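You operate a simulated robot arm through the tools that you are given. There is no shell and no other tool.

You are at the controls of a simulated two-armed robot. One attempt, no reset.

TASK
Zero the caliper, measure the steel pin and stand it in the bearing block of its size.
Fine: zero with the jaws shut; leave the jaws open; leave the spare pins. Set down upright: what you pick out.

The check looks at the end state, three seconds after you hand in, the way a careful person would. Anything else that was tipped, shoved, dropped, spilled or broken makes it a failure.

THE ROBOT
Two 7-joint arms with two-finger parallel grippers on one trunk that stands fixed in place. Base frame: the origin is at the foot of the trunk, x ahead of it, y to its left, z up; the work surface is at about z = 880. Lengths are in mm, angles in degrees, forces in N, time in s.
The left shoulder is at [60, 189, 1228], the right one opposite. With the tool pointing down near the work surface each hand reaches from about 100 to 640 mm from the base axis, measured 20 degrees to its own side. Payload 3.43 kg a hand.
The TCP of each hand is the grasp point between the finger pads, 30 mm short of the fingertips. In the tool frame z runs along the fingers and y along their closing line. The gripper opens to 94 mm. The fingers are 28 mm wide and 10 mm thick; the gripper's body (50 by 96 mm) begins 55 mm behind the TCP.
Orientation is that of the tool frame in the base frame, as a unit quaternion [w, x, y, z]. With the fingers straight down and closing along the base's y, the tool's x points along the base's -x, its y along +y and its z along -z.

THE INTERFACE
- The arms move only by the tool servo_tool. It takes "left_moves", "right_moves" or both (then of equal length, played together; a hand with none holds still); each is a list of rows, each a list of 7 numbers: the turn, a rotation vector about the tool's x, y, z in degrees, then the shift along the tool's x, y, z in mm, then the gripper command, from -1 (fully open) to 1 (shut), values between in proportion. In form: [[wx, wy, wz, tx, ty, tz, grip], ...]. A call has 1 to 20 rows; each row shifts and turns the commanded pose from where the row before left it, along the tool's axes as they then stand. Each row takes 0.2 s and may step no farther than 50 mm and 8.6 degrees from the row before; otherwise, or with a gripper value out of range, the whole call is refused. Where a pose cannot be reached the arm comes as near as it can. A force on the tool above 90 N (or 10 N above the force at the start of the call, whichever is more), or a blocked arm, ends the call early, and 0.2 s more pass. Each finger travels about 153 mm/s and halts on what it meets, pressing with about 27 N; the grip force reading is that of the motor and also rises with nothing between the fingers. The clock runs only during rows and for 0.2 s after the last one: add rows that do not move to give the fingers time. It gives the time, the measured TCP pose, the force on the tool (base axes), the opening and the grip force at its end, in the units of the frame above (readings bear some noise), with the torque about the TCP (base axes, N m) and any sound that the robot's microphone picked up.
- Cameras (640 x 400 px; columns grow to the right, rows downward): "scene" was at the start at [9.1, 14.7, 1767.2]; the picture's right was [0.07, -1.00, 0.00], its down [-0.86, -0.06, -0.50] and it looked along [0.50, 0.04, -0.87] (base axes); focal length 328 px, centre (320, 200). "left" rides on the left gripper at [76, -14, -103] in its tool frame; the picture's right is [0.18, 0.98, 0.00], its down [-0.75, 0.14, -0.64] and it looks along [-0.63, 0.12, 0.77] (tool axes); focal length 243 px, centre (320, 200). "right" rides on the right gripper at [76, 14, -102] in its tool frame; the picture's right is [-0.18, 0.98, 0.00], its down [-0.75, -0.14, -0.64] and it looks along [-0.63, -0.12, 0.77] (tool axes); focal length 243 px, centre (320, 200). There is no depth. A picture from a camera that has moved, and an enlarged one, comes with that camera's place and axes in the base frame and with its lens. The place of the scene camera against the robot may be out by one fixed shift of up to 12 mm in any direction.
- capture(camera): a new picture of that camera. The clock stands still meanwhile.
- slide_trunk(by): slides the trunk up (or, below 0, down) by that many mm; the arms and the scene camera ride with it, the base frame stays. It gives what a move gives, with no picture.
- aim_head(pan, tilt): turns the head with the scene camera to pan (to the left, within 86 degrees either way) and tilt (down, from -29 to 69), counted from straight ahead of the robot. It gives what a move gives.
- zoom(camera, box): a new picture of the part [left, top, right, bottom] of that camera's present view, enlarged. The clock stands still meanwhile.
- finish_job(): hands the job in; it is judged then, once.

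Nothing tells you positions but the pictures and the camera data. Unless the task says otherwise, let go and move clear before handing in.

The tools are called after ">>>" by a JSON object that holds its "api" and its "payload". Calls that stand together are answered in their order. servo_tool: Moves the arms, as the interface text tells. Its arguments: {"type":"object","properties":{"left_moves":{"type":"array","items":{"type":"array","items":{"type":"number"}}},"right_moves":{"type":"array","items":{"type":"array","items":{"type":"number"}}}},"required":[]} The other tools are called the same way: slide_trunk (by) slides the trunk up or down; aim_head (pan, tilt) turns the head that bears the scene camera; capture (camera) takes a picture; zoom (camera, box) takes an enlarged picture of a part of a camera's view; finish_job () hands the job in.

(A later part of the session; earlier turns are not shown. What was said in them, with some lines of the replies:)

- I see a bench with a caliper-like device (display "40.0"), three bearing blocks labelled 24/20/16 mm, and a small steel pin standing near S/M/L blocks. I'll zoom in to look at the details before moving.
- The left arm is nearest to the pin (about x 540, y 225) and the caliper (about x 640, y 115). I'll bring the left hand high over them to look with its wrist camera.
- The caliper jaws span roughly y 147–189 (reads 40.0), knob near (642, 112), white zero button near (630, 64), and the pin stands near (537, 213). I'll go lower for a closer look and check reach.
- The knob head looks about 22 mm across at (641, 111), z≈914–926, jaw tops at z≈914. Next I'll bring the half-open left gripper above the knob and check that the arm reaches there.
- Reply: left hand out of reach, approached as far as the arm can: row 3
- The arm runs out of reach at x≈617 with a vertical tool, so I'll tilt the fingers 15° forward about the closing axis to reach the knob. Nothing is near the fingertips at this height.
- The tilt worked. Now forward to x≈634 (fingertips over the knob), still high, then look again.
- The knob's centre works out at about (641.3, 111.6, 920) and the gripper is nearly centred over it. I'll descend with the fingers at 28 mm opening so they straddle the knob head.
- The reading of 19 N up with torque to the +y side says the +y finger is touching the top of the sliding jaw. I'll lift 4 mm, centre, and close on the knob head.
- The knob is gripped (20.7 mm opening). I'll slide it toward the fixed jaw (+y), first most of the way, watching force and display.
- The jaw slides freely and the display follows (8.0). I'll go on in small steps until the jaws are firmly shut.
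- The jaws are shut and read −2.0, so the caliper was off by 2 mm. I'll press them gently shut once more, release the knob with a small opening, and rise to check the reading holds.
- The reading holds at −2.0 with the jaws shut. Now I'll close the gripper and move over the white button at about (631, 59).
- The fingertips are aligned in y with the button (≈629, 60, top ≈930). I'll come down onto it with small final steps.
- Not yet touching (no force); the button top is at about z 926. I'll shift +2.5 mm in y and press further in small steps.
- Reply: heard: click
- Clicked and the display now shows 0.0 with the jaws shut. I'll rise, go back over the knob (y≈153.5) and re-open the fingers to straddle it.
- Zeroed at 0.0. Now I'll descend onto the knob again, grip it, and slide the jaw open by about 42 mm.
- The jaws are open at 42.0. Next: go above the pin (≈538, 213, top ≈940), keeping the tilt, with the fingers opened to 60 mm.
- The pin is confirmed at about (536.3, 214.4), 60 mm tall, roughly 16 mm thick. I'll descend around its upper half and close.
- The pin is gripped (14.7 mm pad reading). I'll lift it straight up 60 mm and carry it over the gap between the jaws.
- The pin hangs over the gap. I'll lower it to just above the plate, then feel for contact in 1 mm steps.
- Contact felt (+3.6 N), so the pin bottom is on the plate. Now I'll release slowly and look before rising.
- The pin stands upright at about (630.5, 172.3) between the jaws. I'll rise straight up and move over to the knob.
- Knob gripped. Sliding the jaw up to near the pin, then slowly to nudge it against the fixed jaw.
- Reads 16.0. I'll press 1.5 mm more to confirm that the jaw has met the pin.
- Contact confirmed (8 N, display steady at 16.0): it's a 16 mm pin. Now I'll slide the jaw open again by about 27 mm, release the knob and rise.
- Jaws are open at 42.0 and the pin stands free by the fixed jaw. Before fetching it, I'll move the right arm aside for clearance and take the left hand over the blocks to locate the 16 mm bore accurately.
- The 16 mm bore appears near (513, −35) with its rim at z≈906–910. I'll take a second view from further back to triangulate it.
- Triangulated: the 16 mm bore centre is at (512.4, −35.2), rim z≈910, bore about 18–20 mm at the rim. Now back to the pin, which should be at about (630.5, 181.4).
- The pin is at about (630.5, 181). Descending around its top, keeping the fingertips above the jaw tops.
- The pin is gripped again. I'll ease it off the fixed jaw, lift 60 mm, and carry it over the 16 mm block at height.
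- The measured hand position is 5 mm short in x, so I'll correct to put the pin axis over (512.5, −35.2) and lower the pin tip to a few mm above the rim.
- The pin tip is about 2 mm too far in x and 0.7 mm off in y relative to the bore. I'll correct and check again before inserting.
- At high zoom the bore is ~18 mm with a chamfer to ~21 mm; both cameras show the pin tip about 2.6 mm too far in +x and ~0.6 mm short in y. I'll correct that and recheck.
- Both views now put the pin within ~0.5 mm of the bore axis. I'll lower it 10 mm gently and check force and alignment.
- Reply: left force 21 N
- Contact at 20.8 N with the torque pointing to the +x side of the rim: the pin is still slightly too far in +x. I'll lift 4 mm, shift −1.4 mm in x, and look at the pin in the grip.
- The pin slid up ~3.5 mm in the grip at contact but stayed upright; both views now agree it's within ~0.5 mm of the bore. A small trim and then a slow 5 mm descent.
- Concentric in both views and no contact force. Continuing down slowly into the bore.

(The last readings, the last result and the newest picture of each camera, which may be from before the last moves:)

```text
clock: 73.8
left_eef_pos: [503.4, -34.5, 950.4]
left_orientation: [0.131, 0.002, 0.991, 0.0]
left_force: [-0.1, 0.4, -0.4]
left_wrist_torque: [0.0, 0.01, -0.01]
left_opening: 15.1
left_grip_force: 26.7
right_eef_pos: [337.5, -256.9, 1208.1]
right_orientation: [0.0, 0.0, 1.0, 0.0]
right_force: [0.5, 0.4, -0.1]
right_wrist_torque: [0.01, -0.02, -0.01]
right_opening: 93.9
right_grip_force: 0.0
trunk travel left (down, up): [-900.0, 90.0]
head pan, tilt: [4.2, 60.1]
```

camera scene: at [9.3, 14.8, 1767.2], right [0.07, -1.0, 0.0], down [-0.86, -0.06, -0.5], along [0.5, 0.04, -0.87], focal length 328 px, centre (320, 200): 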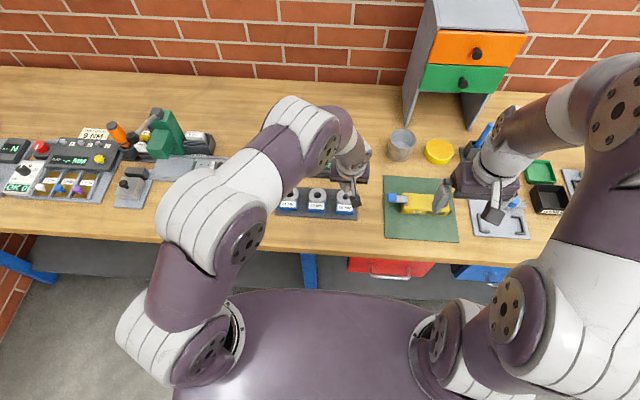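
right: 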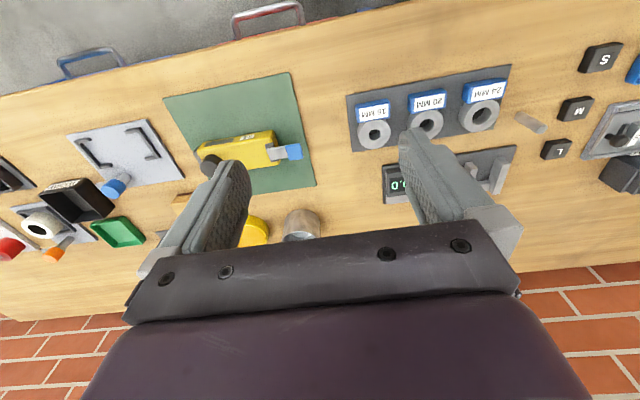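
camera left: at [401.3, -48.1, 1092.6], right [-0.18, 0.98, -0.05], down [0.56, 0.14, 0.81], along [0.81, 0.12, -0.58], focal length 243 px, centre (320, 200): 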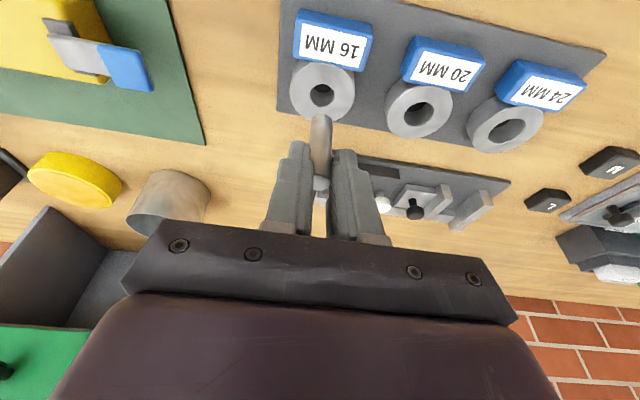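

>>> {"api": "servo_tool", "payload": {"left_moves": [[0, 0, 0, 0.26, 0, 0.97, 0.9], [0, 0, 0, 0.26, 0, 0.97, 0.9], [0, 0, 0, 0, 0, 0, 0.9]]}}

>>> {"api": "zoom", "payload": {"camera": "left", "box": [220, 60, 440, 200]}}

>>> {"api": "zoom", "payload": {"camera": "scene", "box": [320, 175, 370, 210]}}

```text
clock: 74.6
left_eef_pos: [504.1, -35.0, 948.7]
left_orientation: [0.133, 0.0, 0.991, 0.0]
left_force: [-0.2, 1.9, 18.4]
left_wrist_torque: [0.06, -0.04, 0.03]
left_opening: 14.9
left_grip_force: 27.2
right_eef_pos: [335.5, -255.9, 1209.1]
right_orientation: [0.0, 0.0, 1.0, 0.0]
right_force: [0.5, 0.0, 0.7]
right_wrist_torque: [-0.01, 0.01, 0.0]
right_opening: 94.0
right_grip_force: 0.0
trunk travel left (down, up): [-900.0, 90.0]
head pan, tilt: [4.2, 60.1]
```

```text
2.86 times, centred on (330, 130) of left
camera zoom: at [402.9, -48.4, 1027.9], right [-0.18, 0.98, -0.05], down [0.56, 0.14, 0.82], along [0.81, 0.12, -0.57], focal length 693 px, centre (291, 400)
```

zoom: 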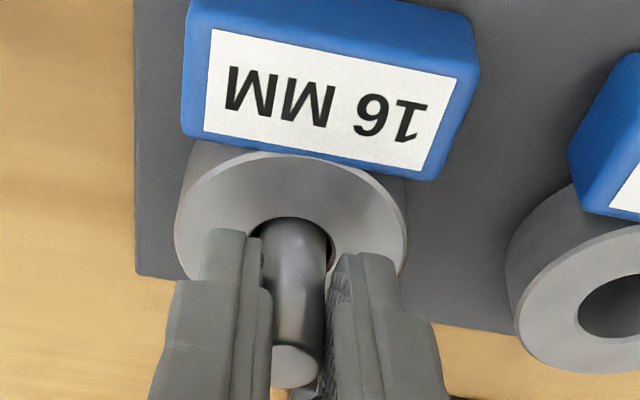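

```text
11.43 times, centred on (345, 192) of scene
camera zoom: at [6.3, 15.2, 1767.4], right [0.07, -1.0, 0.0], down [-0.86, -0.06, -0.5], along [0.5, 0.04, -0.87], focal length 3750 px, centre (34, 286)
```

zoom: 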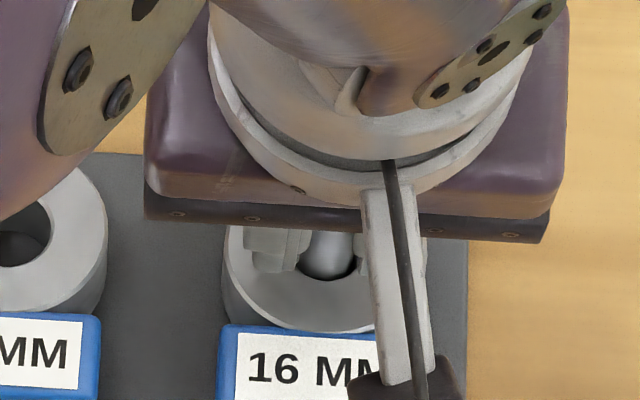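

The pin is seated: 18 N upward with almost no torque, at the expected floor depth. I'll relax the push and open slowly.

>>> {"api": "servo_tool", "payload": {"left_moves": [[0, 0, 0, -0.3, 0, -1.2, 0.9], [0, 0, 0, 0, 0, 0, 0.7], [0, 0, 0, 0, 0, 0, 0.66], [0, 0, 0, 0, 0, 0, 0.62], [0, 0, 0, 0, 0, 0, 0.55], [0, 0, 0, 0, 0, 0, 0.45], [0, 0, 0, 0, 0, 0, 0.4], [0, 0, 0, 0, 0, 0, 0.4]]}}

>>> {"api": "zoom", "payload": {"camera": "left", "box": [220, 60, 440, 200]}}

>>> {"api": "zoom", "payload": {"camera": "scene", "box": [320, 175, 370, 210]}}

```text
clock: 76.4
left_eef_pos: [504.7, -34.1, 948.1]
left_orientation: [0.13, 0.001, 0.991, 0.0]
left_force: [0.2, -0.9, 0.0]
left_wrist_torque: [0.01, -0.01, 0.02]
left_opening: 28.1
left_grip_force: 0.1
right_eef_pos: [337.6, -256.4, 1208.6]
right_orientation: [-0.001, 0.0, 1.0, 0.0]
right_force: [-0.3, 0.4, -0.6]
right_wrist_torque: [0.02, -0.03, -0.01]
right_opening: 93.9
right_grip_force: 0.1
trunk travel left (down, up): [-900.0, 90.0]
head pan, tilt: [4.2, 60.1]
```

```text
2.86 times, centred on (330, 130) of left
camera zoom: at [403.6, -48.3, 1027.7], right [-0.18, 0.98, -0.05], down [0.56, 0.14, 0.82], along [0.81, 0.12, -0.58], focal length 693 px, centre (291, 400)
```

zoom: 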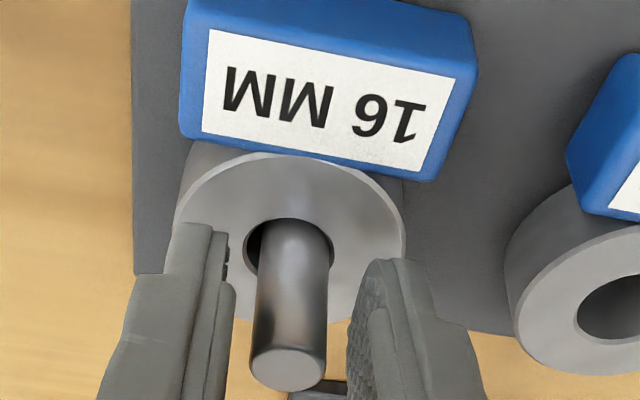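

```text
11.43 times, centred on (345, 192) of scene
camera zoom: at [9.2, 14.5, 1767.2], right [0.07, -1.0, 0.0], down [-0.86, -0.06, -0.5], along [0.5, 0.04, -0.87], focal length 3750 px, centre (34, 286)
```

zoom: 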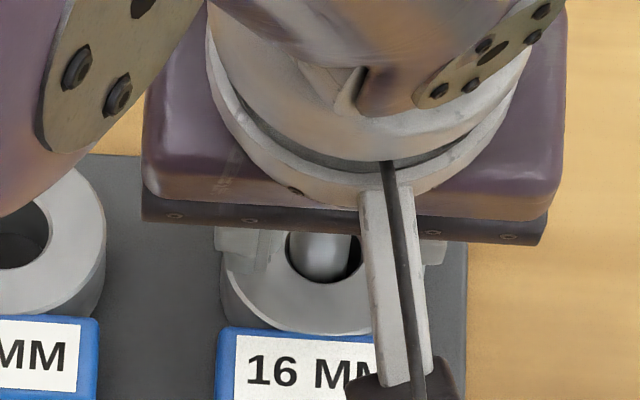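

Released and the pin stands in the bore. I'll rise straight up, then back off to check.

>>> {"api": "servo_tool", "payload": {"left_moves": [[0, 0, 0, -1.3, 0, -4.85, 0.4], [0, 0, 0, -2.6, 0, -9.7, 0.4], [0, 0, 0, -5.2, 0, -19.3, 0.4], [0, 0, 0, -5.2, 0, -19.3, 0.4], [0, 0, 0, -5.2, 0, -19.3, 0.4], [0, 0, 0, 0, 0, 0, 0.4]]}}

>>> {"api": "capture", "payload": {"camera": "left"}}

>>> {"api": "zoom", "payload": {"camera": "left", "box": [220, 40, 440, 180]}}

>>> {"api": "zoom", "payload": {"camera": "scene", "box": [270, 165, 370, 230]}}

```text
clock: 77.8
left_eef_pos: [504.4, -33.5, 1021.9]
left_orientation: [0.13, 0.001, 0.992, 0.0]
left_force: [-0.4, -0.6, 0.0]
left_wrist_torque: [-0.01, -0.03, -0.02]
left_opening: 28.1
left_grip_force: 0.0
right_eef_pos: [337.7, -256.7, 1207.1]
right_orientation: [0.0, 0.0, 1.0, 0.0]
right_force: [-0.1, 0.2, 0.1]
right_wrist_torque: [0.02, 0.02, 0.01]
right_opening: 94.0
right_grip_force: 0.0
trunk travel left (down, up): [-900.0, 90.0]
head pan, tilt: [4.2, 60.1]
```

```text
taken
camera left: at [403.6, -48.2, 1102.5], right [-0.18, 0.98, -0.05], down [0.56, 0.14, 0.82], along [0.81, 0.12, -0.58], focal length 243 px, centre (320, 200)
```

left: 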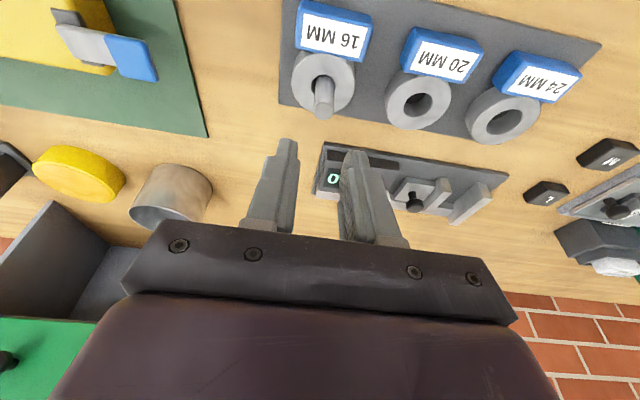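

```text
2.86 times, centred on (330, 110) of left
camera zoom: at [403.6, -48.2, 1102.5], right [-0.18, 0.98, -0.05], down [0.56, 0.14, 0.82], along [0.81, 0.12, -0.58], focal length 693 px, centre (291, 457)
```

zoom: 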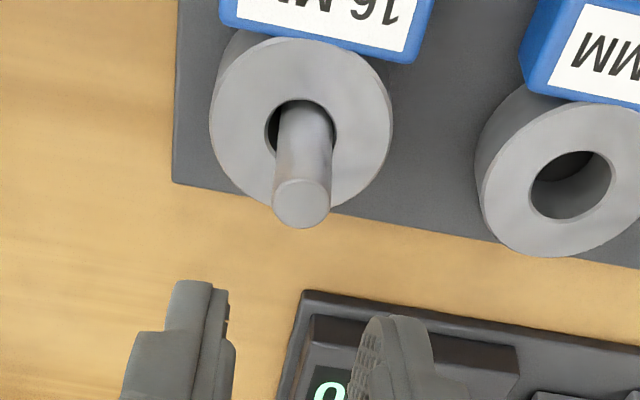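

```text
6.15 times, centred on (320, 198) of scene
camera zoom: at [9.3, 14.5, 1767.2], right [0.07, -1.0, 0.0], down [-0.86, -0.06, -0.5], along [0.5, 0.04, -0.87], focal length 2019 px, centre (320, 215)
```

zoom: 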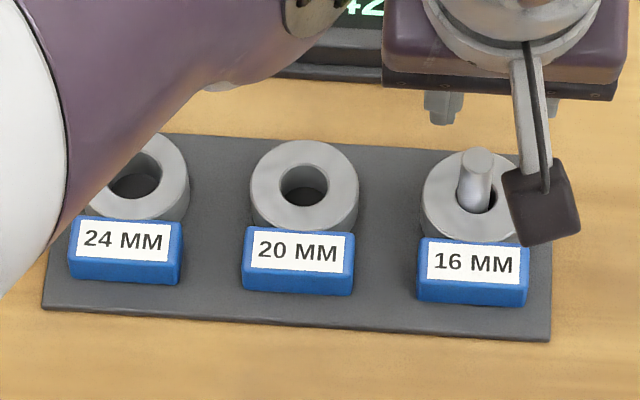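

The pin stands upright in the 16 mm block. I'll raise the left hand, undo the tilt and back off to its starting area, then inspect the whole scene.

>>> {"api": "servo_tool", "payload": {"left_moves": [[0, 0, 0, -9.5, 0, -35.4, 0.4], [0, 0, 0, -9.5, 0, -35.4, 0.4], [0, 0, 0, -9.5, 0, -35.4, 0.2], [0, 5, 0, 0, 0, 0, 0], [0, 5, 0, 0, 0, 0, 0], [0, 5, 0, 0, 0, 0, 0], [0, 0, 0, 15, 39, 0, 0], [0, 0, 0, 15, 39, 0, 0], [0, 0, 0, 15, 39, 0, 0], [0, 0, 0, 15, 39, 0, 0], [0, 0, 0, 15, 39, 0, 0], [0, 0, 0, 15, 39, 0, 0], [0, 0, 0, 15, 39, 0, 0], [0, 0, 0, 15, 39, 0, 0], [0, 0, 0, 0, 0, 0, 0]]}}

>>> {"api": "capture", "payload": {"camera": "scene"}}

>>> {"api": "zoom", "payload": {"camera": "scene", "box": [220, 130, 380, 230]}}

>>> {"api": "capture", "payload": {"camera": "left"}}

>>> {"api": "capture", "payload": {"camera": "right"}}

```text
clock: 81.0
left_eef_pos: [386.7, 279.5, 1136.0]
left_orientation: [0.0, 0.0, 1.0, 0.0]
left_force: [-0.2, 0.4, 0.1]
left_wrist_torque: [-0.01, 0.01, -0.03]
left_opening: 47.3
left_grip_force: 0.0
right_eef_pos: [338.2, -256.3, 1208.0]
right_orientation: [0.0, 0.0, 1.0, -0.001]
right_force: [0.3, -0.5, 0.1]
right_wrist_torque: [0.02, -0.03, -0.05]
right_opening: 94.0
right_grip_force: 0.1
trunk travel left (down, up): [-900.0, 90.0]
head pan, tilt: [4.2, 60.1]
```

```text
taken
camera scene: at [9.6, 13.8, 1767.2], right [0.07, -1.0, 0.0], down [-0.86, -0.06, -0.5], along [0.5, 0.04, -0.87], focal length 328 px, centre (320, 200)
```

scene: 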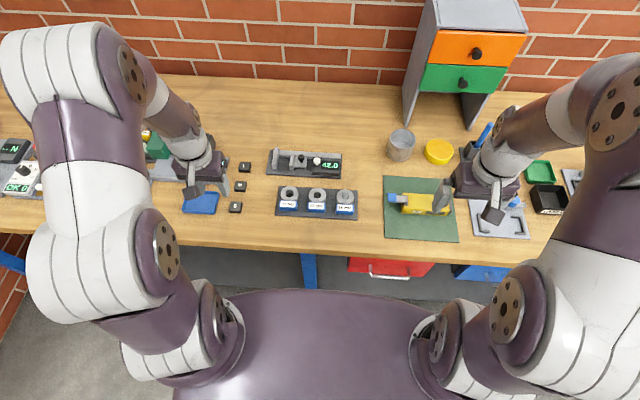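

```text
4.00 times, centred on (300, 180) of scene
camera zoom: at [9.6, 13.8, 1767.2], right [0.07, -1.0, 0.0], down [-0.86, -0.06, -0.5], along [0.5, 0.04, -0.87], focal length 1312 px, centre (400, 280)
```

zoom: 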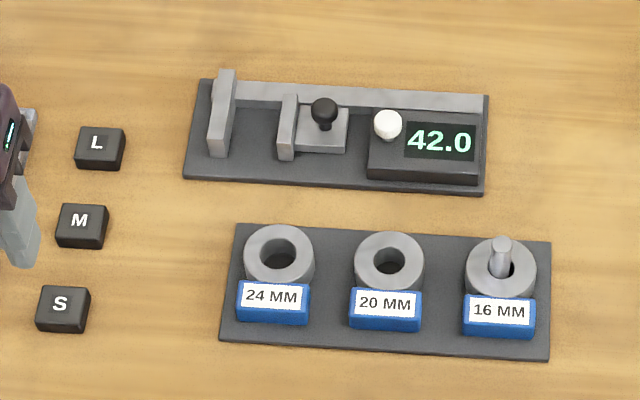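

```text
taken
camera left: at [309.1, 264.6, 1238.3], right [-0.18, 0.98, 0.0], down [0.75, 0.14, 0.64], along [0.63, 0.12, -0.77], focal length 243 px, centre (320, 200)
```

left: 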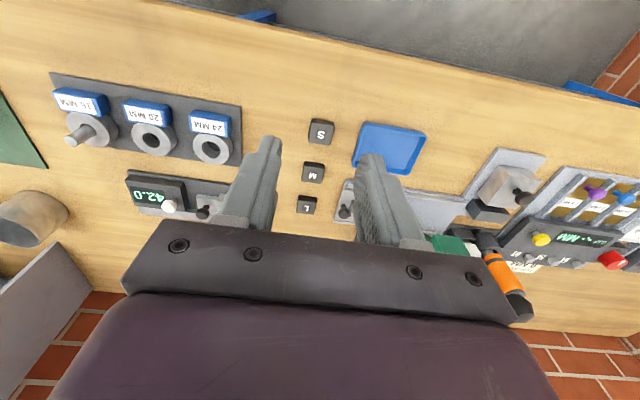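

```text
taken
camera right: at [262.4, -242.6, 1312.1], right [0.18, 0.98, 0.0], down [0.75, -0.14, 0.64], along [0.63, -0.12, -0.77], focal length 243 px, centre (320, 200)
```

right: 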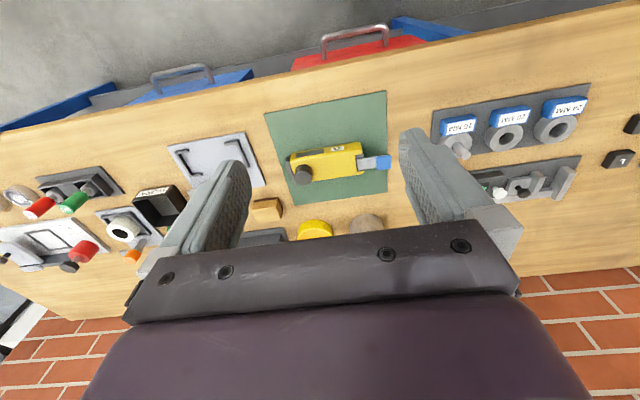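

>>> {"api": "zoom", "payload": {"camera": "scene", "box": [325, 180, 365, 220]}}

>>> {"api": "zoom", "payload": {"camera": "left", "box": [40, 70, 140, 160]}}

>>> {"api": "zoom", "payload": {"camera": "right", "box": [420, 80, 600, 200]}}

```text
10.00 times, centred on (345, 200) of scene
camera zoom: at [9.6, 13.8, 1767.2], right [0.07, -1.0, 0.0], down [-0.86, -0.06, -0.5], along [0.5, 0.04, -0.87], focal length 3281 px, centre (70, 200)
```

zoom: 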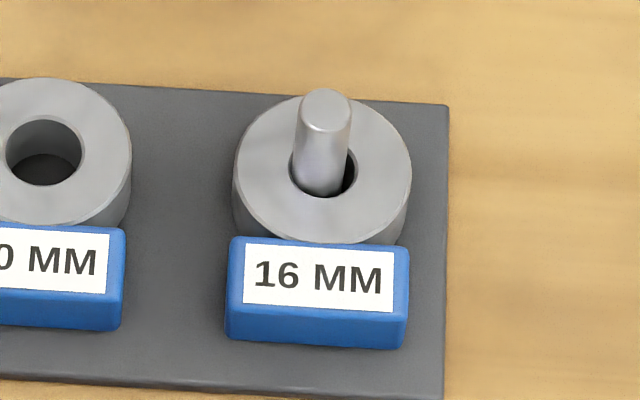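

```text
4.44 times, centred on (90, 115) of left
camera zoom: at [309.1, 264.6, 1238.3], right [-0.18, 0.98, 0.0], down [0.75, 0.14, 0.64], along [0.63, 0.12, -0.77], focal length 1078 px, centre (1342, 578)
```

zoom: 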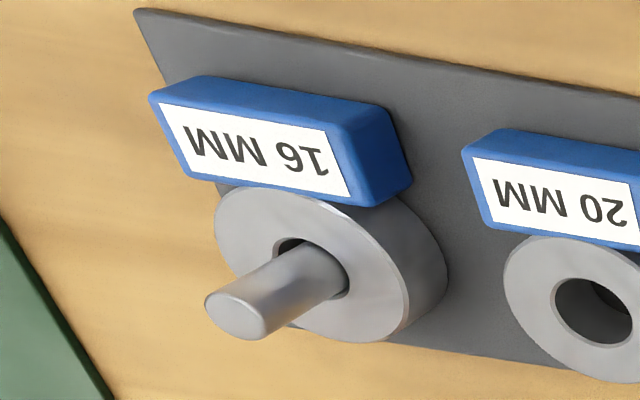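

```text
3.33 times, centred on (510, 140) of right
camera zoom: at [262.4, -242.6, 1312.1], right [0.18, 0.98, 0.0], down [0.75, -0.14, 0.64], along [0.63, -0.12, -0.77], focal length 809 px, centre (-313, 400)
```

zoom: 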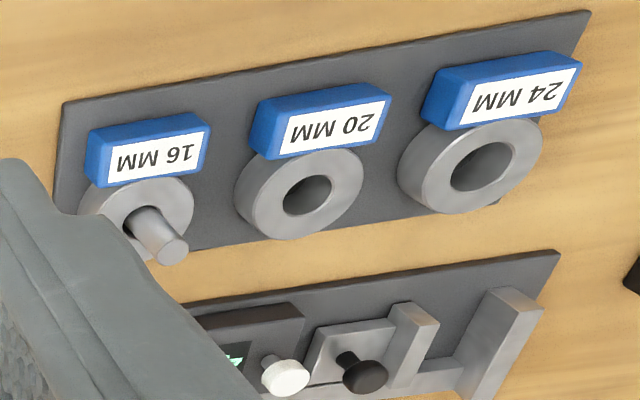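

The pin stands upright and fully seated in the 16 mm block. The caliper is zeroed with its jaws open at 42.0, nothing else has moved, and both hands are clear, so I'm handing in.

>>> {"api": "finish_job", "payload": {}}

```text
The job is handed in.
```

The caliper is zeroed, the steel pin measured 16.0 mm, and it now stands upright in the 16 MM bearing block. I've handed the job in, but no verdict has come back.

- **Zeroing:** With the jaws shut, the caliper read −2.0. I pressed the white button with them shut, and the display went to 0.0.
- **Measuring:** With the pin between the jaws, the display stayed at 16.0 when I pressed a little harder.
- **Placing:** My first try at the bore caught the rim with about 20 N, and the pin slid up a few millimetres in the grip. I realigned it, and it then went in and reached the bottom of the bore.
- **End state:** The jaws are open, reading 42.0. I touched only the caliper and that one pin, and the last pictures showed nothing tipped or shifted. Both hands are clear of the bench.
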